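You operate a simulated robot arm through the tools that you are given. There is no shell and no other tool. Be economical: measure what you need, move in short steps, check, and stop when the job is done.

The job below is to be done with a simulated two-armed robot. You get a single attempt, and the scene is never put back.

Task
Take the blue cloth from the top shelf of the trolley and lay it out flat on the top of the low rack.

Only the result counts: the job must be done as asked and must still hold three seconds after the hand-in. Knocking over, shifting, dropping, spilling or breaking anything else fails it. Flat cloth is picked up by pressing the open fingertips on it (5 to 10 N) and closing them slowly along it; thin cloth reads only 2 to 8 mm in the jaws.

Robot
Two 7-joint arms with two-finger parallel grippers on one trunk, on a base that drives. Base frame: it is fixed to the floor where the robot stands at the start and does not move with it; the origin is under the middle of the robot, x ahead of it, y to its left, z up. Readings come in m, degrees, newtons and seconds.
The left shoulder is at the start at [0.07, 0.134, 1.151], the right one opposite. Places, roughly: top of the low rack [0.8, 1.8, 0.8]. Payload 1.57 kg a hand.
The tool frame of a hand sits at the grasp point between the pads (the TCP): z along the fingers, y along the line on which they close. The tips reach 0.03 m beyond it. The gripper opens to 0.08 m. The fingers are 0.017 m wide and 0.012 m thick; the gripper's body (0.04 by 0.082 m) begins 0.08 m behind the TCP.
Orientation is told as [roll, pitch, yaw] about the base's x, y, z axes, in that order, counted from this pose: with the fingers straight down and closing along the base's y, the tool's x points along the base's -x, its y along +y and its z along -z.

Tools
- The arms move only by the tool arm_command. It takes "left_moves", "right_moves" or both (then of equal length, played together; a hand with none holds still); each is a list that holds one entry, the list of rows, each a list of 7 numbers: the shift along the tool's x, y, z in m, then the turn, a rotation vector about the tool's x, y, z in degrees, then the opening, from 0 (shut) to 1 (fully open). In form: [[[dx, dy, dz, rx, ry, rz, jaw], ...]]. A call has 1 to 20 rows; each row is the pose to reach, as a shift and turn from the pose commanded when the call began, along the tool's axes at that moment. A row lasts 0.2 s, in which the tool goes at most 0.05 m and 8.6 degrees; a call with a longer step from one row to the next is refused whole, and so is a gripper value outside its range. Where a pose cannot be reached the arm comes as near as it can. A force on the tool above 40 N (or 10 N above the force at the start of the call, whichever is more), or a blocked arm, ends the call early, and 0.2 s more pass. Each finger travels about 0.153 m/s and halts on what it meets, pressing with about 43 N; the grip force reading is that of the motor and also rises with nothing between the fingers. The clock runs only during rows and for 0.2 s after the last one: add rows that repeat a pose to give the fingers time. The reply holds the time, the measured pose of the TCP, the force on the tool along the base axes, the opening and the grip force, in the units named above and with some noise.
- Cameras (640 x 400 px; columns grow to the right, rows downward): "scene" is now at [0.1255, 0.0046, 1.3573]; the picture's right is [0.08, -1.00, 0.00], its down [-0.78, -0.06, -0.63] and it looks along [0.63, 0.05, -0.78] (base axes); focal length 268 px, centre (320, 200). "left" rides on the left gripper at [0.072, 0.007, -0.122] in its tool frame; the picture's right is [-0.09, 1.00, 0.00], its down [-0.84, -0.08, -0.54] and it looks along [-0.54, -0.05, 0.84] (tool axes); focal length 238 px, centre (320, 200). "right" rides on the right gripper at [0.072, -0.007, -0.122] in its tool frame; the picture's right is [0.09, 1.00, 0.00], its down [-0.84, 0.08, -0.54] and it looks along [-0.54, 0.05, 0.84] (tool axes); focal length 238 px, centre (320, 200). There is no depth. A picture from a camera that has moved, and an enlarged one, comes with that camera's place and axes in the base frame and with its lens.
- camera(camera): a new picture of that camera. No time passes.
- raise_lower(by): slides the trunk up (or, below 0, down) by that many m; the arms and the scene camera ride with it, the base frame stays. It gives what a move gives, with no picture.
- steer(legs): drives the robot by 1 to 6 legs, each [ahead, left, turn to the left] in m, m and degrees, along the robot's own axes; the way and the turn of a leg run together, so that a leg with both is an arc; at most 1.5 m and 180 degrees a leg. The arms and the cameras ride along, it lands a little off, and it stops where it bumps. It gives what a move gives.
- turn_head(pan, tilt): turns the head with the scene camera to pan (to the left, within 86 degrees either way) and tilt (down, from -29 to 69), counted from straight ahead of the robot. It gives what a move gives.
- enlarge(camera, box): a new picture of the part [left, top, right, bottom] of that camera's present view, enlarged. No time passes.
- close_job(): hands the job in; it is judged then, once.

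Work in short steps. Places have to be worked out from the pictures, the camera data and where the tool is seen: move nearer, look again, correct. Check each grasp and each placing, and mend what went wrong. You have 120 turns and 92 pictures in all, those below and enlarged ones among them. Open the grippers and draw the arms clear of the work before you hand the job in, unless the task says otherwise; then end with one line.

The tools are called after "Request:" as name(argument=value, ...) on one line, values as JSON. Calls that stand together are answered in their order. arm_command: Moves the arms, as the interface text tells. Its arguments: {"type":"object","properties":{"left_moves":{"type":"array","items":{"type":"array","items":{"type":"array","items":{"type":"number"}}}},"right_moves":{"type":"array","items":{"type":"array","items":{"type":"array","items":{"type":"number"}}}}},"required":[]} The other tools are called the same way: raise_lower (by) slides the trunk up or down; steer (legs) drives the base; turn_head (pan, tilt) turns the head that bears the scene camera; camera (camera) takes a picture; enlarge (camera, box) takes an enlarged picture of a part of a camera's view; close_job () hands the job in.

At the start:

```text
t: 0.0
left_position: [0.4347, 0.2179, 1.0901]
left_orientation: [0.1, 0.1, 0.1]
left_force: [-0.2, -1.0, 0.6]
left_grip_width: 0.08
left_grip_force: 0.2
right_position: [0.4243, -0.2078, 1.0534]
right_orientation: [0.0, 0.0, 0.0]
right_force: [0.1, 0.7, 0.5]
right_grip_width: 0.0801
right_grip_force: 0.0
trunk travel left (down, up): [-0.725, 0.215]
robot x, y, heading: [-0.003, 0.0024, -0.1]
head pan, tilt: [4.6, 51.2]
```

scene: 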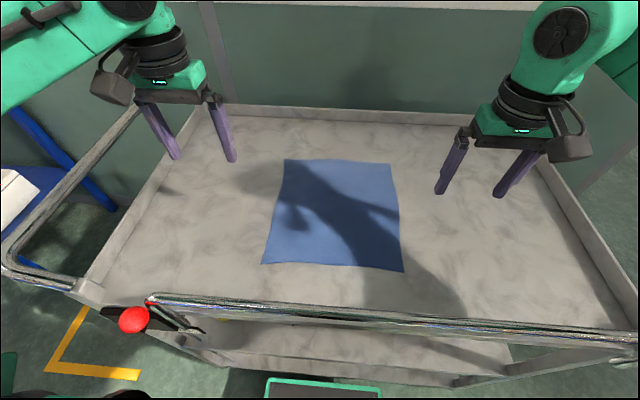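
right: 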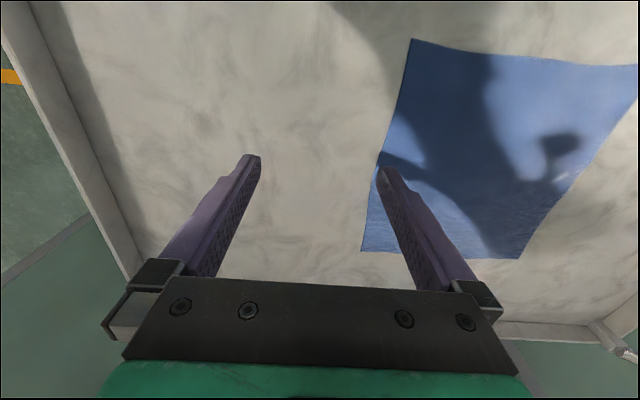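
left: 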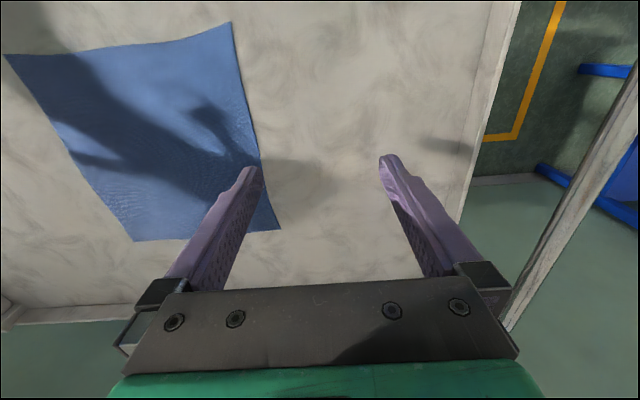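

I put the cloth at roughly x 0.36–0.67, y ±0.14 on the trolley. Before touching it I'll look toward the low rack.

Request:
turn_head(pan=65, tilt=25)

Request:
camera(camera="scene")

```text
t: 1.3
left_position: [0.4343, 0.2185, 1.0898]
left_orientation: [0.0, 0.0, 0.0]
left_force: [0.3, -0.9, -0.5]
left_grip_width: 0.0802
left_grip_force: 0.1
right_position: [0.4228, -0.2087, 1.0538]
right_orientation: [0.0, 0.0, -0.1]
right_force: [-0.4, 0.4, 0.0]
right_grip_width: 0.0797
right_grip_force: 0.0
trunk travel left (down, up): [-0.725, 0.215]
robot x, y, heading: [-0.0046, -0.0018, -0.3]
head pan, tilt: [65.0, 25.0]
```

```text
88 pictures are left
camera scene: at [0.0889, 0.082, 1.3963], right [0.91, -0.42, 0.0], down [-0.18, -0.38, -0.91], along [0.38, 0.82, -0.42], focal length 268 px, centre (320, 200)
```

scene: 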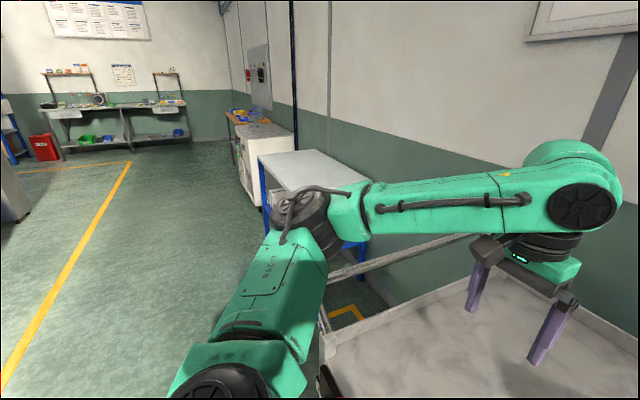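

The rack top spans about x 0.5–1.05, y 1.35–2.25, and I can approach it with the same heading. I'll turn the head back and bring both open hands above the near corners of the cloth.

Request:
turn_head(pan=0, tilt=55)

Request:
arm_command(left_moves=[[[0.015, -0.025, 0.02, 0, 0, 0, 0.8], [0.03, -0.05, 0.045, 0, 0, 0, 0.6], [0.045, -0.075, 0.07, 0, 0, 0, 0.5], [0.059, -0.1, 0.1, 0, 0, 0, 0.42], [0.059, -0.1, 0.12, 0, 0, 0, 0.42], [0.059, -0.1, 0.12, 0, 0, 0, 0.42]]], right_moves=[[[0.012, 0.022, 0.02, 0, 0, 0, 0.8], [0.024, 0.045, 0.04, 0, 0, 0, 0.6], [0.036, 0.07, 0.06, 0, 0, 0, 0.5], [0.048, 0.09, 0.075, 0, 0, 0, 0.42], [0.048, 0.09, 0.083, 0, 0, 0, 0.42], [0.048, 0.09, 0.083, 0, 0, 0, 0.42]]])

Request:
camera(camera="scene")

Request:
camera(camera="left")

Request:
camera(camera="right")

```text
t: 2.7
left_position: [0.4334, 0.2179, 1.0903]
left_orientation: [0.0, 0.1, 0.1]
left_force: [-0.6, 0.2, -0.7]
left_grip_width: 0.0799
left_grip_force: 0.0
right_position: [0.4246, -0.2086, 1.0546]
right_orientation: [0.0, -0.1, 0.0]
right_force: [-0.3, 0.0, 0.8]
right_grip_width: 0.0799
right_grip_force: 0.0
trunk travel left (down, up): [-0.725, 0.215]
robot x, y, heading: [-0.0007, 0.0005, -0.0]
head pan, tilt: [0.0, 55.0]
```

```text
t: 4.1
left_position: [0.3745, 0.1185, 0.97]
left_orientation: [-0.1, 0.0, 0.1]
left_force: [0.6, 0.5, -0.1]
left_grip_width: 0.0336
left_grip_force: 0.0
right_position: [0.3769, -0.1175, 0.9714]
right_orientation: [0.0, 0.0, 0.0]
right_force: [-0.1, 0.6, 0.4]
right_grip_width: 0.0338
right_grip_force: 0.1
trunk travel left (down, up): [-0.725, 0.215]
robot x, y, heading: [0.0043, 0.0013, -0.0]
head pan, tilt: [0.0, 55.0]
```

```text
87 pictures are left
camera scene: at [0.1218, -0.0015, 1.3523], right [0.0, -1.0, 0.0], down [-0.82, 0.0, -0.57], along [0.57, 0.0, -0.82], focal length 268 px, centre (320, 200)
```

scene: 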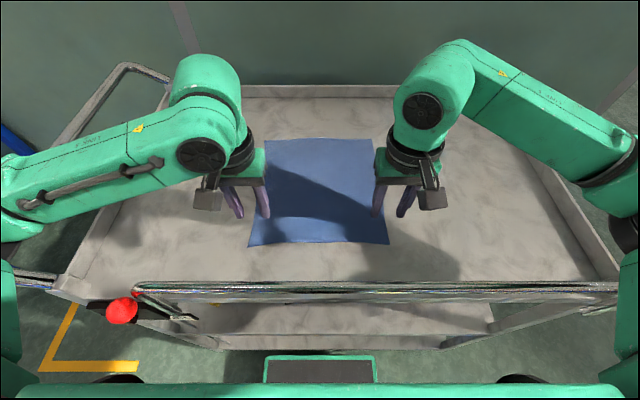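

```text
86 pictures are left
camera left: at [0.3021, 0.1265, 1.0928], right [0.09, 1.0, 0.0], down [0.84, -0.08, 0.54], along [0.54, -0.05, -0.84], focal length 238 px, centre (320, 200)
```

left: 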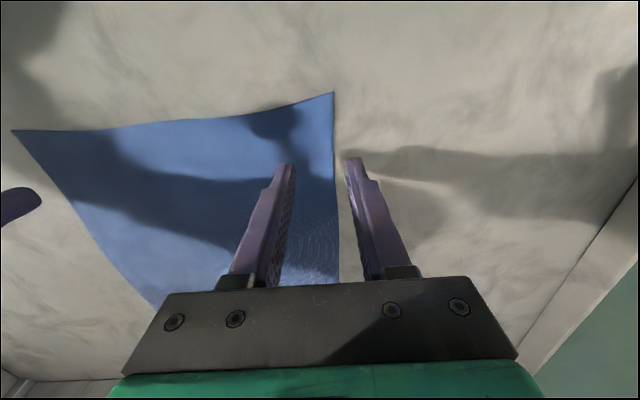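

```text
85 pictures are left
camera right: at [0.3032, -0.1249, 1.0932], right [-0.09, 1.0, 0.0], down [0.84, 0.08, 0.54], along [0.54, 0.05, -0.84], focal length 238 px, centre (320, 200)
```

right: 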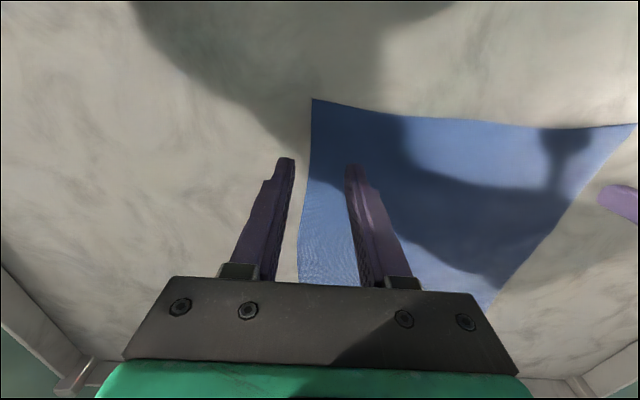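

Hand cameras put the near corners at about (0.338, 0.135) and (0.345, -0.129). I'll shift inward over the cloth edge, go down to about 5 cm above the surface and look again.

Request:
arm_command(left_moves=[[[0.0115, -0.005, 0.02, 0, 0, 0, 0.42], [0.0225, -0.0105, 0.04, 0, 0, 0, 0.42], [0.0225, -0.0105, 0.04, 0, 0, 0, 0.42]]], right_moves=[[[0.0115, 0.006, 0.02, 0, 0, 0, 0.42], [0.0225, 0.0125, 0.04, 0, 0, 0, 0.42], [0.0225, 0.0125, 0.04, 0, 0, 0, 0.42]]])

Request:
camera(camera="left")

Request:
camera(camera="right")

```text
t: 4.9
left_position: [0.3529, 0.1049, 0.9314]
left_orientation: [-0.1, -0.3, 0.0]
left_force: [1.8, 2.0, 17.8]
left_grip_width: 0.0337
left_grip_force: 0.0
right_position: [0.3514, -0.108, 0.9317]
right_orientation: [0.1, -0.1, 0.0]
right_force: [0.1, -0.2, 1.0]
right_grip_width: 0.0337
right_grip_force: 0.0
trunk travel left (down, up): [-0.725, 0.215]
robot x, y, heading: [-0.001, 0.0024, -0.1]
head pan, tilt: [0.0, 55.0]
```

```text
84 pictures are left
camera left: at [0.2793, 0.1135, 1.053], right [0.09, 1.0, 0.0], down [0.83, -0.07, 0.55], along [0.54, -0.05, -0.84], focal length 238 px, centre (320, 200)
```

left: 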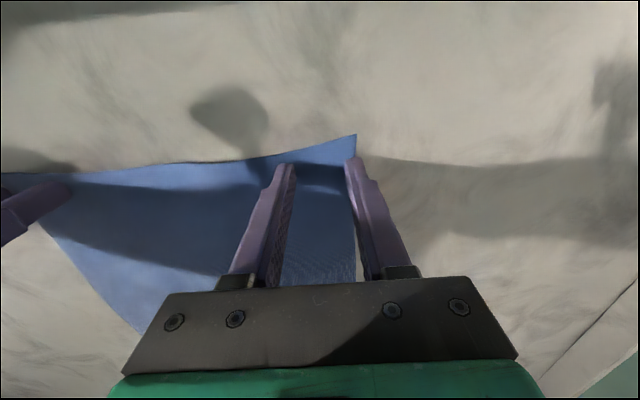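

```text
83 pictures are left
camera right: at [0.279, -0.1138, 1.0528], right [-0.09, 1.0, 0.0], down [0.84, 0.08, 0.54], along [0.54, 0.05, -0.84], focal length 238 px, centre (320, 200)
```

right: 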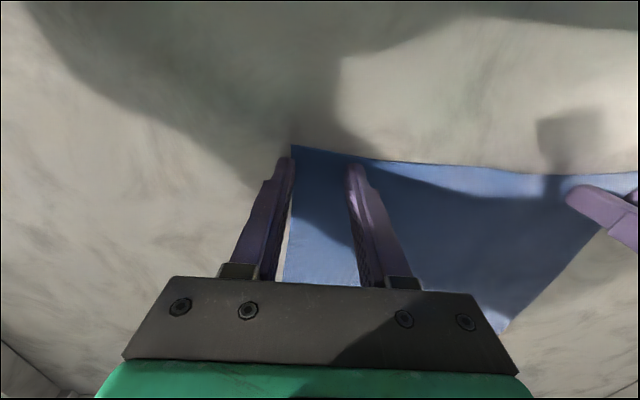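

The left fingertips are already pressing at 18 N, so the surface is at about z 0.90 and not 0.85. I'll ease the left hand up a little and move the right one inward, then bring it into contact.

Request:
arm_command(left_moves=[[[0, 0, -0.0007, 0, 0, 0, 0.42], [0, 0, -0.0007, 0, 0, 0, 0.42], [0, 0, -0.0007, 0, 0, 0, 0.42]]], right_moves=[[[0, 0.004, 0, 0, 0, 0, 0.42], [0, 0.004, 0.001, 0, 0, 0, 0.42], [0, 0.004, 0.001, 0, 0, 0, 0.42]]])

```text
t: 5.7
left_position: [0.3505, 0.1042, 0.9312]
left_orientation: [0.0, -0.1, 0.1]
left_force: [3.6, 0.7, 14.5]
left_grip_width: 0.0337
left_grip_force: 0.1
right_position: [0.3512, -0.1045, 0.9315]
right_orientation: [0.2, -0.2, -0.1]
right_force: [1.9, -3.4, 16.3]
right_grip_width: 0.0338
right_grip_force: 0.0
trunk travel left (down, up): [-0.725, 0.215]
robot x, y, heading: [0.002, -0.0011, 0.1]
head pan, tilt: [0.0, 55.0]
```

Both hands are in contact but pressing at about 15 N. I'll ease up to 5–10 N before closing.

Request:
arm_command(left_moves=[[[0, 0, -0.001, 0, 0, 0, 0.42], [0, 0, -0.001, 0, 0, 0, 0.42]]], right_moves=[[[0, 0, -0.0008, 0, 0, 0, 0.42], [0, 0, -0.0008, 0, 0, 0, 0.42]]])

```text
t: 6.3
left_position: [0.35, 0.1068, 0.9312]
left_orientation: [0.0, -0.1, 0.0]
left_force: [-0.7, 0.0, 1.2]
left_grip_width: 0.0338
left_grip_force: 0.1
right_position: [0.352, -0.1027, 0.9311]
right_orientation: [0.0, -0.2, 0.0]
right_force: [1.0, -2.7, 19.3]
right_grip_width: 0.0334
right_grip_force: 0.1
trunk travel left (down, up): [-0.725, 0.215]
robot x, y, heading: [0.003, 0.0032, 0.2]
head pan, tilt: [0.0, 55.0]
```

The left hand is just off and the right is still at 19 N, so I'll make fine corrections.

Request:
arm_command(left_moves=[[[0, 0, 0.0005, 0, 0, 0, 0.42], [0, 0, 0.0005, 0, 0, 0, 0.42]]], right_moves=[[[0, 0, -0.001, 0, 0, 0, 0.42], [0, 0, -0.001, 0, 0, 0, 0.42]]])

```text
t: 6.9
left_position: [0.3531, 0.1068, 0.9323]
left_orientation: [-0.1, -0.1, 0.1]
left_force: [-0.5, -1.2, 3.9]
left_grip_width: 0.0338
left_grip_force: 0.1
right_position: [0.3513, -0.1021, 0.9306]
right_orientation: [0.0, 0.0, 0.1]
right_force: [-1.0, 0.2, 4.9]
right_grip_width: 0.0334
right_grip_force: 0.0
trunk travel left (down, up): [-0.725, 0.215]
robot x, y, heading: [0.0007, -0.0007, 0.1]
head pan, tilt: [0.0, 55.0]
```

With light contact of 4–5 N on both sides, I'll press a hair more and close slowly.

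Request:
arm_command(left_moves=[[[0, 0, 0.0004, 0, 0, 0, 0.42], [0, 0, 0.0004, 0, 0, 0, 0.38], [0, 0, 0.0004, 0, 0, 0, 0.34], [0, 0, 0.0004, 0, 0, 0, 0.3], [0, 0, 0.0004, 0, 0, 0, 0.26], [0, 0, 0.0004, 0, 0, 0, 0.22], [0, 0, 0.0004, 0, 0, 0, 0.18], [0, 0, 0.0004, 0, 0, 0, 0.14], [0, 0, 0.0004, 0, 0, 0, 0.1], [0, 0, 0.0004, 0, 0, 0, 0.06], [0, 0, 0.0004, 0, 0, 0, 0.03], [0, 0, 0.0004, 0, 0, 0, 0], [0, 0, 0.0004, 0, 0, 0, 0], [0, 0, 0.0004, 0, 0, 0, 0]]], right_moves=[[[0, 0, 0.0002, 0, 0, 0, 0.42], [0, 0, 0.0002, 0, 0, 0, 0.38], [0, 0, 0.0002, 0, 0, 0, 0.34], [0, 0, 0.0002, 0, 0, 0, 0.3], [0, 0, 0.0002, 0, 0, 0, 0.26], [0, 0, 0.0002, 0, 0, 0, 0.22], [0, 0, 0.0002, 0, 0, 0, 0.18], [0, 0, 0.0002, 0, 0, 0, 0.14], [0, 0, 0.0002, 0, 0, 0, 0.1], [0, 0, 0.0002, 0, 0, 0, 0.06], [0, 0, 0.0002, 0, 0, 0, 0.03], [0, 0, 0.0002, 0, 0, 0, 0], [0, 0, 0.0002, 0, 0, 0, 0], [0, 0, 0.0002, 0, 0, 0, 0]]])

Request:
camera(camera="left")

Request:
camera(camera="right")

```text
t: 9.9
left_position: [0.3524, 0.1072, 0.9315]
left_orientation: [0.0, -0.2, 0.1]
left_force: [1.7, -1.0, 11.5]
left_grip_width: 0.0021
left_grip_force: 23.7
right_position: [0.3514, -0.1015, 0.9327]
right_orientation: [0.2, -0.2, 0.0]
right_force: [1.3, 0.0, 10.5]
right_grip_width: 0.0001
right_grip_force: 21.4
trunk travel left (down, up): [-0.725, 0.215]
robot x, y, heading: [0.0024, 0.0007, 0.0]
head pan, tilt: [0.0, 55.0]
```

```text
82 pictures are left
camera left: at [0.2786, 0.1141, 1.0534], right [0.09, 1.0, 0.0], down [0.84, -0.08, 0.54], along [0.54, -0.05, -0.84], focal length 238 px, centre (320, 200)
```

left: 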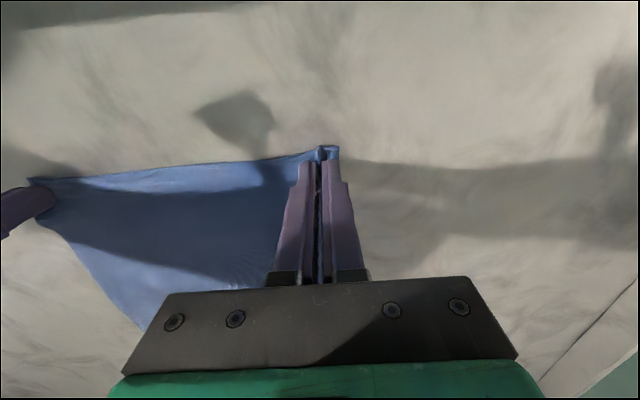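

```text
81 pictures are left
camera right: at [0.2798, -0.1085, 1.0534], right [-0.09, 1.0, 0.0], down [0.84, 0.08, 0.54], along [0.54, 0.05, -0.84], focal length 238 px, centre (320, 200)
```

right: 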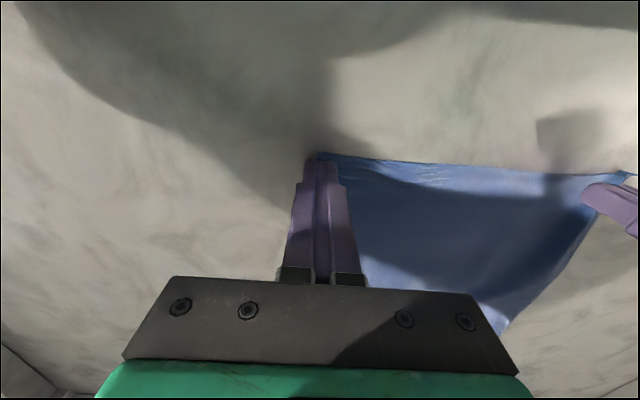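

The left hand holds cloth at 2.1 mm, but the right reads 0, so it slipped. I'll lift the right slightly, reopen it and look.

Request:
arm_command(right_moves=[[[0, 0, -0.01, 0, 0, 0, 0.0], [0, 0, -0.012, 0, 0, 0, 0.2], [0, 0, -0.012, 0, 0, 0, 0.42], [0, 0, -0.012, 0, 0, 0, 0.42]]])

Request:
camera(camera="right")

```text
t: 10.9
left_position: [0.3509, 0.1065, 0.9317]
left_orientation: [0.0, -0.1, 0.1]
left_force: [-0.2, 0.1, 15.1]
left_grip_width: 0.0022
left_grip_force: 24.2
right_position: [0.351, -0.1022, 0.9431]
right_orientation: [-0.1, -0.1, 0.0]
right_force: [0.8, 0.5, -0.1]
right_grip_width: 0.0338
right_grip_force: 0.2
trunk travel left (down, up): [-0.725, 0.215]
robot x, y, heading: [-0.0019, 0.0025, 0.1]
head pan, tilt: [0.0, 55.0]
```

```text
80 pictures are left
camera right: at [0.2792, -0.1081, 1.0651], right [-0.09, 1.0, 0.0], down [0.84, 0.08, 0.54], along [0.54, 0.05, -0.84], focal length 238 px, centre (320, 200)
```

right: 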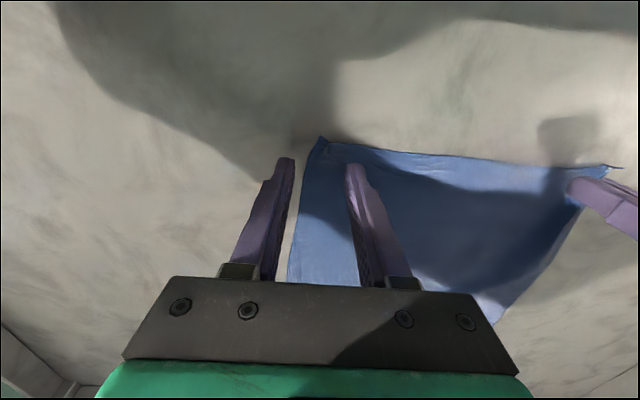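

The corner of the cloth is now at about y −0.105, with the edge at −0.118 near x 0.36. I'll shift the right hand inward 15 mm and slightly deeper, then press again.

Request:
arm_command(right_moves=[[[-0.004, 0.015, 0, 0, 0, 0, 0.42], [-0.004, 0.015, 0.006, 0, 0, 0, 0.42], [-0.004, 0.015, 0.0118, 0, 0, 0, 0.42], [-0.004, 0.015, 0.0118, 0, 0, 0, 0.42]]])

Request:
camera(camera="right")

```text
t: 11.9
left_position: [0.3518, 0.106, 0.9303]
left_orientation: [0.1, -0.1, 0.1]
left_force: [-0.3, 0.2, 15.9]
left_grip_width: 0.0021
left_grip_force: 23.9
right_position: [0.357, -0.0863, 0.9321]
right_orientation: [0.0, -0.1, 0.1]
right_force: [-0.6, 0.0, 0.1]
right_grip_width: 0.0336
right_grip_force: 0.0
trunk travel left (down, up): [-0.725, 0.215]
robot x, y, heading: [0.0036, 0.0025, 0.1]
head pan, tilt: [0.0, 55.0]
```

```text
79 pictures are left
camera right: at [0.2838, -0.093, 1.0532], right [-0.09, 1.0, 0.0], down [0.84, 0.08, 0.54], along [0.54, 0.05, -0.84], focal length 238 px, centre (320, 200)
```

right: 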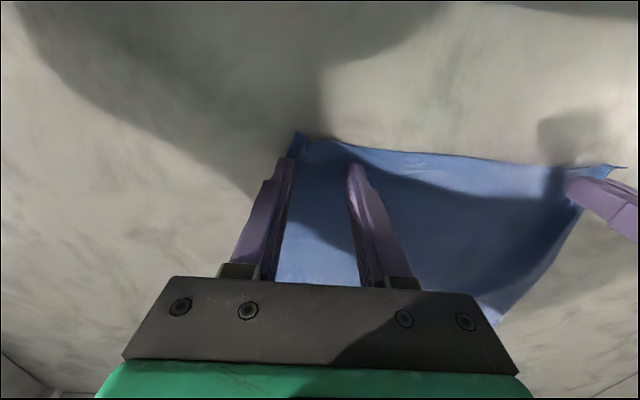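

The outer finger sits right on the cloth edge. I'll shift 4 mm further in and press.

Request:
arm_command(right_moves=[[[0, 0.004, 0, 0, 0, 0, 0.42], [0, 0.004, 0.0008, 0, 0, 0, 0.42], [0, 0.004, 0.0015, 0, 0, 0, 0.42], [0, 0.004, 0.0015, 0, 0, 0, 0.42]]])

```text
t: 12.9
left_position: [0.3524, 0.106, 0.9313]
left_orientation: [0.0, -0.2, 0.0]
left_force: [0.6, 0.4, 12.7]
left_grip_width: 0.0022
left_grip_force: 23.9
right_position: [0.3556, -0.0834, 0.9318]
right_orientation: [0.1, -0.2, -0.1]
right_force: [0.1, -1.1, 6.3]
right_grip_width: 0.0339
right_grip_force: 0.3
trunk travel left (down, up): [-0.725, 0.215]
robot x, y, heading: [-0.0036, 0.0031, -0.2]
head pan, tilt: [0.0, 55.0]
```

At 6.3 N I'll add slightly more pressure and close slowly.

Request:
arm_command(right_moves=[[[0, 0, 0.0003, 0, 0, 0, 0.42], [0, 0, 0.0003, 0, 0, 0, 0.39], [0, 0, 0.0003, 0, 0, 0, 0.36], [0, 0, 0.0003, 0, 0, 0, 0.33], [0, 0, 0.0003, 0, 0, 0, 0.3], [0, 0, 0.0003, 0, 0, 0, 0.27], [0, 0, 0.0003, 0, 0, 0, 0.24], [0, 0, 0.0003, 0, 0, 0, 0.21], [0, 0, 0.0003, 0, 0, 0, 0.18], [0, 0, 0.0003, 0, 0, 0, 0.15], [0, 0, 0.0003, 0, 0, 0, 0.12], [0, 0, 0.0003, 0, 0, 0, 0.09], [0, 0, 0.0003, 0, 0, 0, 0.06], [0, 0, 0.0003, 0, 0, 0, 0.03], [0, 0, 0.0003, 0, 0, 0, 0], [0, 0, 0.0003, 0, 0, 0, 0], [0, 0, 0.0003, 0, 0, 0, 0]]])

Request:
camera(camera="right")

```text
t: 16.5
left_position: [0.3503, 0.1072, 0.9317]
left_orientation: [-0.1, -0.3, 0.1]
left_force: [1.1, -14.3, 2.4]
left_grip_width: 0.0022
left_grip_force: 23.8
right_position: [0.3556, -0.0801, 0.9314]
right_orientation: [0.1, -0.3, 0.0]
right_force: [-1.0, 15.8, 24.1]
right_grip_width: 0.0052
right_grip_force: 25.9
trunk travel left (down, up): [-0.725, 0.215]
robot x, y, heading: [-0.0023, 0.0025, 0.1]
head pan, tilt: [0.0, 55.0]
```

```text
78 pictures are left
camera right: at [0.2824, -0.0875, 1.0526], right [-0.09, 1.0, 0.0], down [0.83, 0.08, 0.55], along [0.54, 0.05, -0.84], focal length 238 px, centre (320, 200)
```

right: 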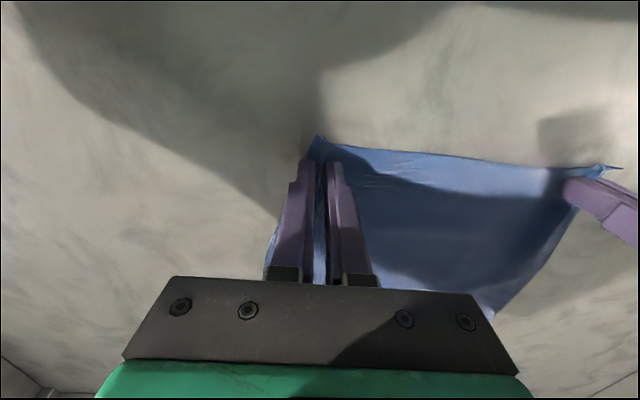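

Both hands now hold cloth (2.2 mm and 5.2 mm) with about 15 N of tension between them. I'll ease the hands together slightly and lift a little with the arms.

Request:
arm_command(left_moves=[[[0, -0.002, -0.002, 0, 0, 0, 0], [0, -0.003, -0.015, 0, 0, 0, 0], [0, -0.003, -0.03, 0, 0, 0, 0], [0, -0.003, -0.045, 0, 0, 0, 0], [0, -0.003, -0.06, 0, 0, 0, 0]]], right_moves=[[[0, 0.003, -0.002, 0, 0, 0, 0], [0, 0.003, -0.015, 0, 0, 0, 0], [0, 0.003, -0.03, 0, 0, 0, 0], [0, 0.003, -0.045, 0, 0, 0, 0], [0, 0.003, -0.06, 0, 0, 0, 0]]])

Request:
camera(camera="scene")

```text
t: 17.7
left_position: [0.3525, 0.1035, 0.9911]
left_orientation: [0.1, 0.0, 0.1]
left_force: [-0.7, -7.4, -0.2]
left_grip_width: 0.0024
left_grip_force: 23.6
right_position: [0.3583, -0.0787, 0.9901]
right_orientation: [-0.1, 0.0, 0.0]
right_force: [-0.7, 7.3, -0.1]
right_grip_width: 0.0019
right_grip_force: 24.0
trunk travel left (down, up): [-0.725, 0.215]
robot x, y, heading: [0.0018, -0.0018, 0.0]
head pan, tilt: [0.0, 55.0]
```

```text
77 pictures are left
camera scene: at [0.1218, -0.0014, 1.3523], right [0.0, -1.0, 0.0], down [-0.82, 0.0, -0.57], along [0.57, 0.0, -0.82], focal length 268 px, centre (320, 200)
```

scene: 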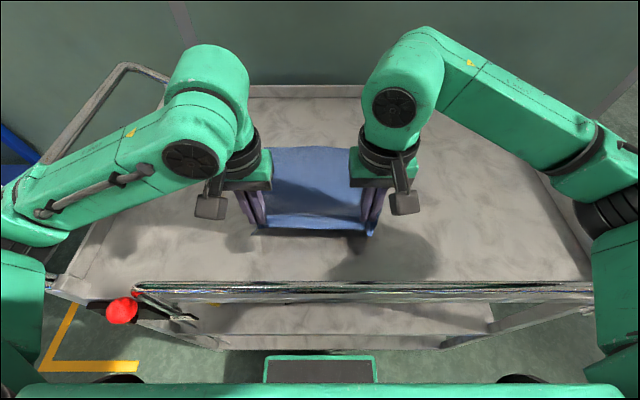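

The cloth is lifting with both hands. I'll raise the trunk and then the arms until it hangs clear of the trolley.

Request:
raise_lower(by=0.2)

Request:
arm_command(left_moves=[[[0, -0.001, -0.03, 0, 0, 0, 0], [0, -0.001, -0.06, 0, 0, 0, 0], [0, -0.001, -0.09, 0, 0, 0, 0], [0, -0.001, -0.12, 0, 0, 0, 0], [0, -0.001, -0.14, 0, 0, 0, 0], [0, -0.001, -0.16, 0, 0, 0, 0]]], right_moves=[[[0, 0.001, -0.03, 0, 0, 0, 0], [0, 0.001, -0.06, 0, 0, 0, 0], [0, 0.001, -0.09, 0, 0, 0, 0], [0, 0.001, -0.12, 0, 0, 0, 0], [0, 0.001, -0.14, 0, 0, 0, 0], [0, 0.001, -0.16, 0, 0, 0, 0]]])

Request:
turn_head(pan=0, tilt=50)

Request:
camera(camera="scene")

```text
t: 19.8
left_position: [0.3532, 0.1032, 1.1894]
left_orientation: [-0.1, 0.0, 0.1]
left_force: [0.3, -6.5, 0.7]
left_grip_width: 0.002
left_grip_force: 23.9
right_position: [0.3567, -0.0792, 1.1898]
right_orientation: [0.1, 0.0, 0.0]
right_force: [-0.3, 6.7, 0.3]
right_grip_width: 0.0018
right_grip_force: 23.1
trunk travel left (down, up): [-0.925, 0.015]
robot x, y, heading: [-0.0021, 0.0014, -0.2]
head pan, tilt: [0.0, 55.0]
```

```text
t: 21.2
left_position: [0.3489, 0.1019, 1.3504]
left_orientation: [0.0, 0.0, 0.1]
left_force: [-0.9, -5.1, -0.4]
left_grip_width: 0.0022
left_grip_force: 24.0
right_position: [0.3575, -0.0781, 1.3504]
right_orientation: [-0.1, 0.0, 0.0]
right_force: [0.1, 5.4, -1.0]
right_grip_width: 0.0018
right_grip_force: 24.0
trunk travel left (down, up): [-0.925, 0.015]
robot x, y, heading: [0.0009, -0.0011, 0.0]
head pan, tilt: [0.0, 55.0]
```

```text
t: 21.9
left_position: [0.3519, 0.1029, 1.3501]
left_orientation: [0.1, -0.1, 0.2]
left_force: [1.2, -5.6, -0.4]
left_grip_width: 0.0023
left_grip_force: 24.0
right_position: [0.3586, -0.079, 1.3492]
right_orientation: [0.0, 0.0, 0.0]
right_force: [0.5, 4.9, 0.7]
right_grip_width: 0.0018
right_grip_force: 23.6
trunk travel left (down, up): [-0.925, 0.015]
robot x, y, heading: [-0.0017, -0.0, -0.1]
head pan, tilt: [0.0, 50.0]
```

```text
76 pictures are left
camera scene: at [0.1265, -0.0015, 1.5588], right [0.0, -1.0, 0.0], down [-0.77, 0.0, -0.64], along [0.64, 0.0, -0.77], focal length 268 px, centre (320, 200)
```

scene: 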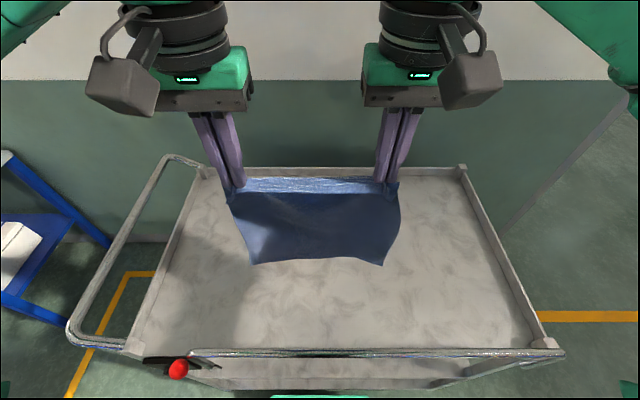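

The cloth hangs well, spread between both hands, with its bottom around z 1.03. I'll lift it a bit more and back away from the trolley.

Request:
arm_command(left_moves=[[[0, 0, -0.02, 0, 0, 0, 0], [0, 0, -0.04, 0, 0, 0, 0], [0, 0, -0.06, 0, 0, 0, 0]]], right_moves=[[[0, 0, -0.02, 0, 0, 0, 0], [0, 0, -0.04, 0, 0, 0, 0], [0, 0, -0.06, 0, 0, 0, 0]]])

Request:
turn_head(pan=86, tilt=30)

Request:
camera(camera="scene")

```text
t: 22.7
left_position: [0.3508, 0.1036, 1.4121]
left_orientation: [0.0, 0.0, 0.1]
left_force: [0.1, -5.4, -0.3]
left_grip_width: 0.0023
left_grip_force: 23.8
right_position: [0.3567, -0.0783, 1.4104]
right_orientation: [-0.1, -0.1, 0.1]
right_force: [0.1, 5.3, 0.2]
right_grip_width: 0.0015
right_grip_force: 23.8
trunk travel left (down, up): [-0.925, 0.015]
robot x, y, heading: [-0.0007, 0.001, 0.1]
head pan, tilt: [0.0, 50.0]
```

```text
t: 24.3
left_position: [0.3523, 0.103, 1.4116]
left_orientation: [-0.2, -0.1, 0.2]
left_force: [-0.2, -5.2, -0.2]
left_grip_width: 0.0022
left_grip_force: 24.1
right_position: [0.3579, -0.0779, 1.4114]
right_orientation: [0.0, 0.0, 0.0]
right_force: [0.1, 5.4, -0.1]
right_grip_width: 0.0018
right_grip_force: 23.6
trunk travel left (down, up): [-0.925, 0.015]
robot x, y, heading: [0.0005, 0.0001, -0.2]
head pan, tilt: [85.9, 30.0]
```

```text
75 pictures are left
camera scene: at [0.0565, 0.0887, 1.5884], right [1.0, -0.07, 0.0], down [-0.04, -0.5, -0.87], along [0.06, 0.86, -0.5], focal length 268 px, centre (320, 200)
```

scene: 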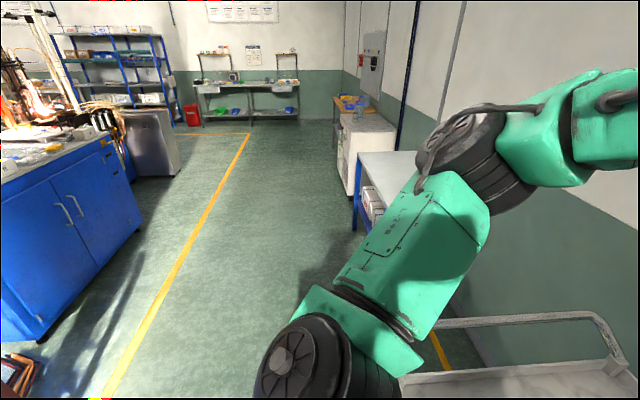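

The aisle beside and behind looks free, with the blue bench no closer than x −1.3. I'll back up 0.4 m and then go left in two legs.

Request:
steer(legs=[[-0.4, 0, 0]])

Request:
steer(legs=[[0, 0.9, 0], [0, 0.85, 0]])

Request:
turn_head(pan=0, tilt=40)

Request:
camera(camera="scene")

```text
t: 26.7
left_position: [-0.032, 0.1018, 1.4106]
left_orientation: [-0.1, 0.3, 0.0]
left_force: [1.1, -5.0, 0.0]
left_grip_width: 0.002
left_grip_force: 24.0
right_position: [-0.0236, -0.0788, 1.4101]
right_orientation: [0.1, 0.1, -0.1]
right_force: [-0.6, 4.4, 0.0]
right_grip_width: 0.0019
right_grip_force: 23.1
trunk travel left (down, up): [-0.925, 0.015]
robot x, y, heading: [-0.3842, 0.0001, 0.0]
head pan, tilt: [85.9, 30.0]
```

```text
t: 35.6
left_position: [-0.0268, 1.86, 1.4105]
left_orientation: [0.0, 0.0, -0.3]
left_force: [0.5, -5.1, -0.3]
left_grip_width: 0.002
left_grip_force: 23.9
right_position: [-0.0214, 1.6804, 1.4126]
right_orientation: [0.1, -0.1, -0.5]
right_force: [0.0, 5.0, -0.7]
right_grip_width: 0.0018
right_grip_force: 23.5
trunk travel left (down, up): [-0.925, 0.015]
robot x, y, heading: [-0.379, 1.7623, -0.4]
head pan, tilt: [85.9, 30.0]
```

```text
t: 37.2
left_position: [-0.0265, 1.8622, 1.4115]
left_orientation: [-0.1, -0.2, -0.3]
left_force: [-0.2, -4.5, -0.4]
left_grip_width: 0.0021
left_grip_force: 23.5
right_position: [-0.0215, 1.6813, 1.4107]
right_orientation: [0.1, 0.0, -0.5]
right_force: [-0.1, 5.0, 0.0]
right_grip_width: 0.002
right_grip_force: 23.8
trunk travel left (down, up): [-0.925, 0.015]
robot x, y, heading: [-0.3815, 1.7615, -0.9]
head pan, tilt: [0.0, 40.0]
```

```text
74 pictures are left
camera scene: at [-0.2441, 1.7595, 1.573], right [-0.01, -1.0, 0.0], down [-0.64, 0.0, -0.77], along [0.77, -0.01, -0.64], focal length 268 px, centre (320, 200)
```

scene: 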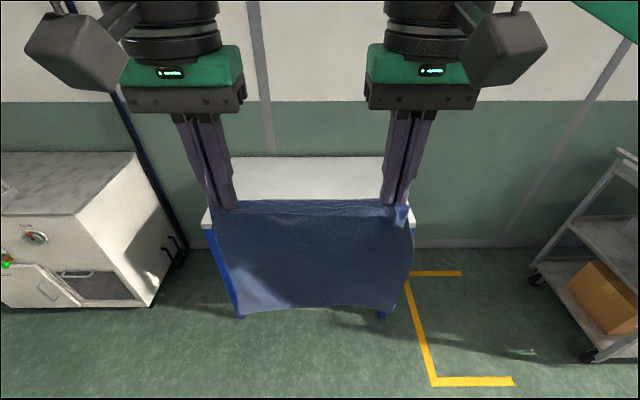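

The rack top measures about x 0.53–1.06, y 1.36–2.22 and is empty. I'll drive forward 0.5 m, correct the heading slightly and look again.

Request:
steer(legs=[[0.5, 0.025, 0.6]])

Request:
turn_head(pan=0, tilt=60)

Request:
camera(camera="scene")

```text
t: 40.2
left_position: [0.4876, 1.8836, 1.4125]
left_orientation: [0.0, -0.1, -0.3]
left_force: [0.1, -5.4, 0.0]
left_grip_width: 0.0021
left_grip_force: 23.8
right_position: [0.4921, 1.7041, 1.4127]
right_orientation: [0.1, 0.0, -0.4]
right_force: [-0.5, 4.7, 0.2]
right_grip_width: 0.0018
right_grip_force: 23.4
trunk travel left (down, up): [-0.925, 0.015]
robot x, y, heading: [0.1356, 1.7848, -0.5]
head pan, tilt: [0.0, 40.0]
```

```text
t: 41.1
left_position: [0.4897, 1.8846, 1.4112]
left_orientation: [-0.1, 0.0, -0.3]
left_force: [-0.2, -4.6, -1.3]
left_grip_width: 0.0022
left_grip_force: 23.8
right_position: [0.4955, 1.7028, 1.4115]
right_orientation: [0.2, 0.0, -0.5]
right_force: [-0.1, 3.6, 0.3]
right_grip_width: 0.0017
right_grip_force: 23.5
trunk travel left (down, up): [-0.925, 0.015]
robot x, y, heading: [0.1392, 1.7848, -0.1]
head pan, tilt: [0.0, 60.0]
```

```text
73 pictures are left
camera scene: at [0.2541, 1.7817, 1.5463], right [-0.01, -1.0, 0.0], down [-0.87, 0.01, -0.5], along [0.5, 0.0, -0.87], focal length 268 px, centre (320, 200)
```

scene: 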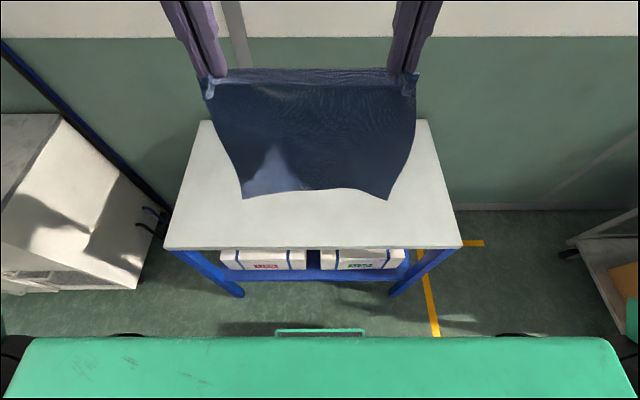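

The rack's front edge is at x 0.52 and the base front at about 0.36, so there's room for 9 cm more. I'll go forward, then lower the trunk with the cloth staying above the rack.

Request:
steer(legs=[[0.09, 0.008, 0.3]])

Request:
raise_lower(by=-0.2)

Request:
arm_command(left_moves=[[[-0.04, 0, 0, 0, 0, 0, 0], [-0.08, 0, 0, 0, 0, 0, 0], [-0.12, 0, 0, 0, 0, 0, 0], [-0.15, 0, 0, 0, 0, 0, 0], [-0.18, 0, 0, 0, 0, 0, 0], [-0.21, 0, 0, 0, 0, 0, 0], [-0.21, 0, 0, 0, 0, 0, 0]]], right_moves=[[[-0.04, 0, 0, 0, 0, 0, 0], [-0.08, 0, 0, 0, 0, 0, 0], [-0.12, 0, 0, 0, 0, 0, 0], [-0.15, 0, 0, 0, 0, 0, 0], [-0.18, 0, 0, 0, 0, 0, 0], [-0.21, 0, 0, 0, 0, 0, 0], [-0.21, 0, 0, 0, 0, 0, 0]]])

Request:
camera(camera="scene")

```text
t: 42.2
left_position: [0.5687, 1.8931, 1.4145]
left_orientation: [-0.1, -0.5, -0.1]
left_force: [-0.5, -4.6, -0.2]
left_grip_width: 0.0022
left_grip_force: 24.0
right_position: [0.5752, 1.7112, 1.4146]
right_orientation: [0.1, -0.5, 0.0]
right_force: [-0.7, 4.8, 0.5]
right_grip_width: 0.0017
right_grip_force: 23.5
trunk travel left (down, up): [-0.925, 0.015]
robot x, y, heading: [0.2308, 1.7945, -0.1]
head pan, tilt: [0.0, 60.0]
```

```text
t: 44.4
left_position: [0.5798, 1.8941, 1.2116]
left_orientation: [-0.1, -0.1, 0.0]
left_force: [0.4, -4.4, 0.1]
left_grip_width: 0.0024
left_grip_force: 23.9
right_position: [0.5853, 1.7129, 1.2117]
right_orientation: [0.1, 0.0, 0.0]
right_force: [-0.1, 3.8, 0.1]
right_grip_width: 0.0019
right_grip_force: 24.0
trunk travel left (down, up): [-0.725, 0.215]
robot x, y, heading: [0.2282, 1.7905, -0.1]
head pan, tilt: [0.0, 60.0]
```

```text
t: 46.0
left_position: [0.7643, 1.8944, 1.2054]
left_orientation: [-0.1, 0.0, 0.0]
left_force: [-1.5, -4.8, -0.2]
left_grip_width: 0.0024
left_grip_force: 23.9
left hand out of reach, approached as far as the arm can: row 6, 7
right_position: [0.747, 1.7129, 1.2073]
right_orientation: [0.0, -0.1, 0.1]
right_force: [0.1, 6.8, 0.0]
right_grip_width: 0.0017
right_grip_force: 23.3
right hand out of reach, approached as far as the arm can: row 5, 6, 7
trunk travel left (down, up): [-0.725, 0.215]
robot x, y, heading: [0.2293, 1.7907, -0.1]
head pan, tilt: [0.0, 60.0]
```

```text
72 pictures are left
camera scene: at [0.3447, 1.791, 1.3463], right [0.0, -1.0, 0.0], down [-0.87, 0.0, -0.5], along [0.5, 0.0, -0.87], focal length 268 px, centre (320, 200)
```

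scene: 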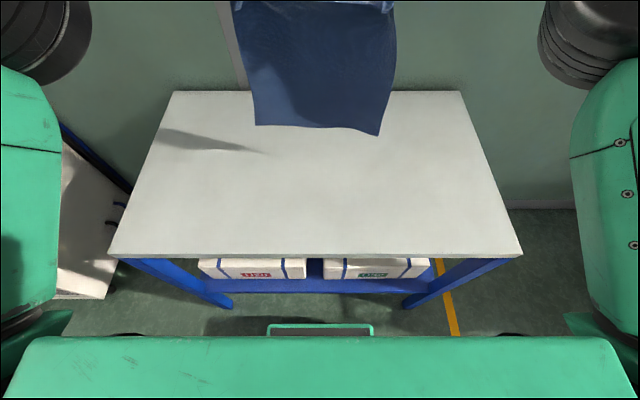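

The arms are out of reach because the hands sit high relative to the shoulders. I'll raise the trunk 0.2 and lower the hands relative to it to regain forward reach.

Request:
raise_lower(by=0.2)

Request:
arm_command(left_moves=[[[0, 0, 0.04, 0, 0, 0, 0], [0, 0, 0.08, 0, 0, 0, 0], [0, 0, 0.12, 0, 0, 0, 0], [0, 0, 0.16, 0, 0, 0, 0], [0, 0, 0.2, 0, 0, 0, 0], [0, 0, 0.2, 0, 0, 0, 0]]], right_moves=[[[0, 0, 0.04, 0, 0, 0, 0], [0, 0, 0.08, 0, 0, 0, 0], [0, 0, 0.12, 0, 0, 0, 0], [0, 0, 0.16, 0, 0, 0, 0], [0, 0, 0.2, 0, 0, 0, 0], [0, 0, 0.2, 0, 0, 0, 0]]])

```text
t: 48.1
left_position: [0.7632, 1.8939, 1.4065]
left_orientation: [-0.2, 0.0, 0.1]
left_force: [-1.0, -6.1, 0.2]
left_grip_width: 0.0024
left_grip_force: 24.3
right_position: [0.7473, 1.712, 1.4079]
right_orientation: [0.1, 0.0, 0.1]
right_force: [0.6, 7.1, -0.3]
right_grip_width: 0.0021
right_grip_force: 22.9
trunk travel left (down, up): [-0.925, 0.015]
robot x, y, heading: [0.2327, 1.7911, 0.3]
head pan, tilt: [0.0, 60.0]
```

```text
t: 49.5
left_position: [0.7619, 1.8968, 1.206]
left_orientation: [0.0, -0.1, 0.0]
left_force: [-1.3, -7.3, 0.2]
left_grip_width: 0.0022
left_grip_force: 23.8
right_position: [0.745, 1.71, 1.2091]
right_orientation: [0.1, -0.1, -0.1]
right_force: [0.7, 7.0, -0.7]
right_grip_width: 0.0025
right_grip_force: 24.0
trunk travel left (down, up): [-0.925, 0.015]
robot x, y, heading: [0.2292, 1.7952, -0.1]
head pan, tilt: [0.0, 60.0]
```

Now I'll extend both hands toward x 0.87 with a slight descent, evening them up.

Request:
arm_command(left_moves=[[[-0.03, 0, 0.01, 0, 0, 0, 0], [-0.06, 0, 0.02, 0, 0, 0, 0], [-0.09, 0, 0.03, 0, 0, 0, 0], [-0.11, 0, 0.035, 0, 0, 0, 0], [-0.11, 0, 0.035, 0, 0, 0, 0]]], right_moves=[[[-0.035, 0, 0.01, 0, 0, 0, 0], [-0.07, 0, 0.02, 0, 0, 0, 0], [-0.105, 0, 0.03, 0, 0, 0, 0], [-0.127, 0, 0.038, 0, 0, 0, 0], [-0.127, 0, 0.038, 0, 0, 0, 0]]])

Request:
camera(camera="scene")

```text
t: 50.7
left_position: [0.838, 1.8915, 1.1811]
left_orientation: [0.0, 0.0, 0.1]
left_force: [-0.5, -4.8, -0.5]
left_grip_width: 0.0019
left_grip_force: 23.7
left hand out of reach, approached as far as the arm can: row 3, 4, 5
right_position: [0.8193, 1.7108, 1.1877]
right_orientation: [0.0, 0.0, 0.1]
right_force: [0.6, 4.2, -0.2]
right_grip_width: 0.0017
right_grip_force: 24.1
right hand out of reach, approached as far as the arm can: row 3, 4, 5
trunk travel left (down, up): [-0.925, 0.015]
robot x, y, heading: [0.2297, 1.7962, 0.3]
head pan, tilt: [0.0, 60.0]
```

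```text
71 pictures are left
camera scene: at [0.3465, 1.7888, 1.5461], right [0.0, -1.0, 0.0], down [-0.87, 0.0, -0.5], along [0.5, 0.0, -0.87], focal length 268 px, centre (320, 200)
```

scene: 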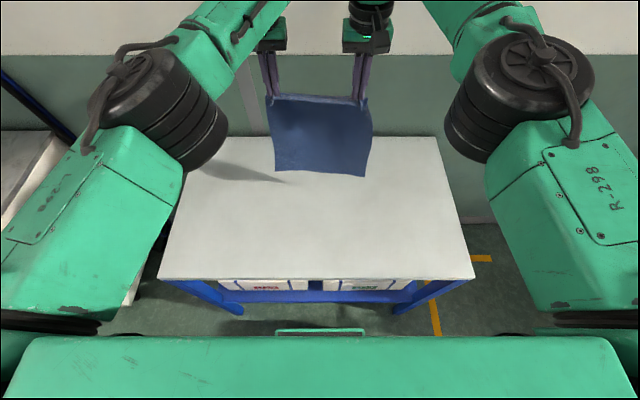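

The cloth hangs at about x 0.83 with its bottom near z 0.875. I'll lower 4 cm while pushing forward as reach allows.

Request:
arm_command(left_moves=[[[0, 0, 0.02, 0, 0, 0, 0], [0, 0, 0.04, 0, 0, 0, 0], [-0.012, 0, 0.042, 0, 0, 0, 0], [-0.024, 0, 0.042, 0, 0, 0, 0], [-0.024, 0, 0.042, 0, 0, 0, 0]]], right_moves=[[[-0.005, 0, 0.025, 0, 0, 0, 0], [-0.01, 0, 0.048, 0, 0, 0, 0], [-0.025, 0, 0.048, 0, 0, 0, 0], [-0.043, 0, 0.048, 0, 0, 0, 0], [-0.043, 0, 0.048, 0, 0, 0, 0]]])

Request:
camera(camera="scene")

```text
t: 51.9
left_position: [0.8388, 1.8928, 1.141]
left_orientation: [0.0, 0.0, 0.0]
left_force: [-0.5, -0.3, -0.2]
left_grip_width: 0.0023
left_grip_force: 23.7
left hand out of reach, approached as far as the arm can: row 3, 4, 5
right_position: [0.8235, 1.7161, 1.141]
right_orientation: [0.1, 0.0, -0.1]
right_force: [0.5, 1.0, -1.4]
right_grip_width: 0.0019
right_grip_force: 23.6
right hand out of reach, approached as far as the arm can: row 2, 3, 4, 5
trunk travel left (down, up): [-0.925, 0.015]
robot x, y, heading: [0.2297, 1.796, 0.1]
head pan, tilt: [0.0, 60.0]
```

```text
70 pictures are left
camera scene: at [0.3456, 1.7911, 1.5462], right [0.0, -1.0, 0.0], down [-0.87, 0.0, -0.5], along [0.5, 0.0, -0.87], focal length 268 px, centre (320, 200)
```

scene: 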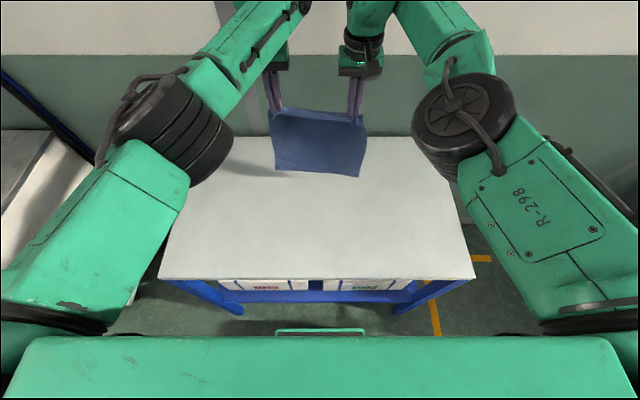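

Reach is limited to about 0.60 m from the axis. I'll align the two hands, drive 3.5 cm forward where there's room, and then lower.

Request:
steer(legs=[[0.035, 0, 0]])

Request:
arm_command(left_moves=[[[0.008, 0.002, 0.005, 0, 0, 0, 0], [0.015, 0.003, 0.01, 0, 0, 0, 0], [0.015, 0.003, 0.02, 0, 0, 0, 0], [0.015, 0.003, 0.03, 0, 0, 0, 0], [0.015, 0.003, 0.04, 0, 0, 0, 0]]], right_moves=[[[0, -0.001, 0.005, 0, 0, 0, 0], [0, -0.002, 0.01, 0, 0, 0, 0], [0, -0.002, 0.02, 0, 0, 0, 0], [0, -0.002, 0.03, 0, 0, 0, 0], [0, -0.002, 0.04, 0, 0, 0, 0]]])

Request:
camera(camera="scene")

```text
t: 52.8
left_position: [0.8637, 1.8917, 1.1458]
left_orientation: [-0.1, -0.6, 0.0]
left_force: [-1.1, -0.5, 0.3]
left_grip_width: 0.0021
left_grip_force: 23.8
right_position: [0.8493, 1.7151, 1.1442]
right_orientation: [0.0, -0.4, -0.2]
right_force: [-0.8, 0.0, -0.1]
right_grip_width: 0.0019
right_grip_force: 23.4
trunk travel left (down, up): [-0.925, 0.015]
robot x, y, heading: [0.2632, 1.7886, -0.2]
head pan, tilt: [0.0, 60.0]
```

```text
t: 54.0
left_position: [0.8562, 1.8933, 1.1016]
left_orientation: [-0.1, -0.1, 0.0]
left_force: [-0.2, -2.0, -1.3]
left_grip_width: 0.002
left_grip_force: 24.0
right_position: [0.8567, 1.7145, 1.1011]
right_orientation: [0.1, 0.0, -0.1]
right_force: [-0.1, 1.8, 0.5]
right_grip_width: 0.002
right_grip_force: 23.3
trunk travel left (down, up): [-0.925, 0.015]
robot x, y, heading: [0.2609, 1.7901, 0.0]
head pan, tilt: [0.0, 60.0]
```

```text
69 pictures are left
camera scene: at [0.379, 1.7897, 1.5463], right [0.0, -1.0, 0.0], down [-0.87, 0.0, -0.5], along [0.5, 0.0, -0.87], focal length 268 px, centre (320, 200)
```

scene: 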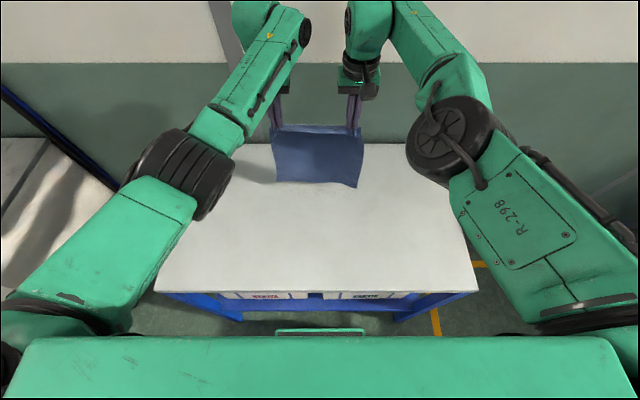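

The bottom edge is near z 0.82 and about to touch. I'll lower 2.5 cm more and take an enlarged look.

Request:
arm_command(left_moves=[[[0, 0, 0.01, 0, 0, 0, 0], [0, 0, 0.018, 0, 0, 0, 0], [0, 0, 0.025, 0, 0, 0, 0], [0, 0, 0.025, 0, 0, 0, 0]]], right_moves=[[[0, 0, 0.01, 0, 0, 0, 0], [0, 0, 0.018, 0, 0, 0, 0], [0, 0, 0.025, 0, 0, 0, 0], [0, 0, 0.025, 0, 0, 0, 0]]])

Request:
enlarge(camera="scene", box=[220, 60, 420, 220])

```text
t: 55.0
left_position: [0.8575, 1.8936, 1.0767]
left_orientation: [-0.1, 0.0, 0.0]
left_force: [0.1, -2.0, 0.4]
left_grip_width: 0.0023
left_grip_force: 23.9
right_position: [0.852, 1.7154, 1.0748]
right_orientation: [0.0, 0.2, -0.2]
right_force: [-0.4, 1.6, -0.3]
right_grip_width: 0.0017
right_grip_force: 23.3
right hand out of reach, approached as far as the arm can: row 3, 4
trunk travel left (down, up): [-0.925, 0.015]
robot x, y, heading: [0.2612, 1.7867, 0.2]
head pan, tilt: [0.0, 60.0]
```

```text
2.50 times, centred on (320, 140) of scene
camera zoom: at [0.3796, 1.7899, 1.5462], right [0.0, -1.0, 0.0], down [-0.87, 0.0, -0.5], along [0.5, 0.0, -0.87], focal length 670 px, centre (320, 350)
```

zoom: 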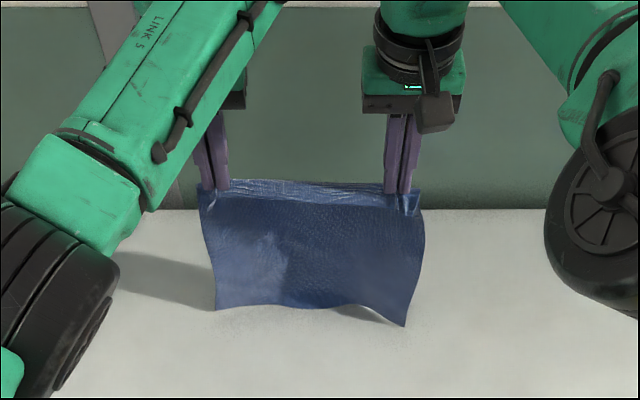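

Contact is imminent. The right arm is at its limit at this trunk height, so I'll lower by the trunk another 3 cm and look.

Request:
raise_lower(by=-0.03)

Request:
enlarge(camera="scene", box=[220, 60, 420, 220])

```text
t: 55.7
left_position: [0.8574, 1.8944, 1.0464]
left_orientation: [0.0, 0.0, -0.1]
left_force: [0.2, -1.8, 0.7]
left_grip_width: 0.0022
left_grip_force: 24.1
right_position: [0.8527, 1.7146, 1.0452]
right_orientation: [-0.1, 0.1, -0.1]
right_force: [0.8, 1.9, 1.1]
right_grip_width: 0.0019
right_grip_force: 23.5
trunk travel left (down, up): [-0.895, 0.045]
robot x, y, heading: [0.2623, 1.7922, 0.1]
head pan, tilt: [0.0, 60.0]
```

```text
2.50 times, centred on (320, 140) of scene
camera zoom: at [0.3797, 1.7897, 1.5162], right [0.0, -1.0, 0.0], down [-0.87, 0.0, -0.5], along [0.5, 0.0, -0.87], focal length 670 px, centre (320, 350)
```

zoom: 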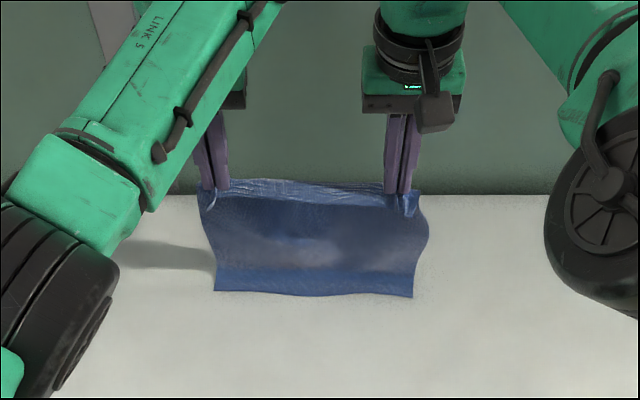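

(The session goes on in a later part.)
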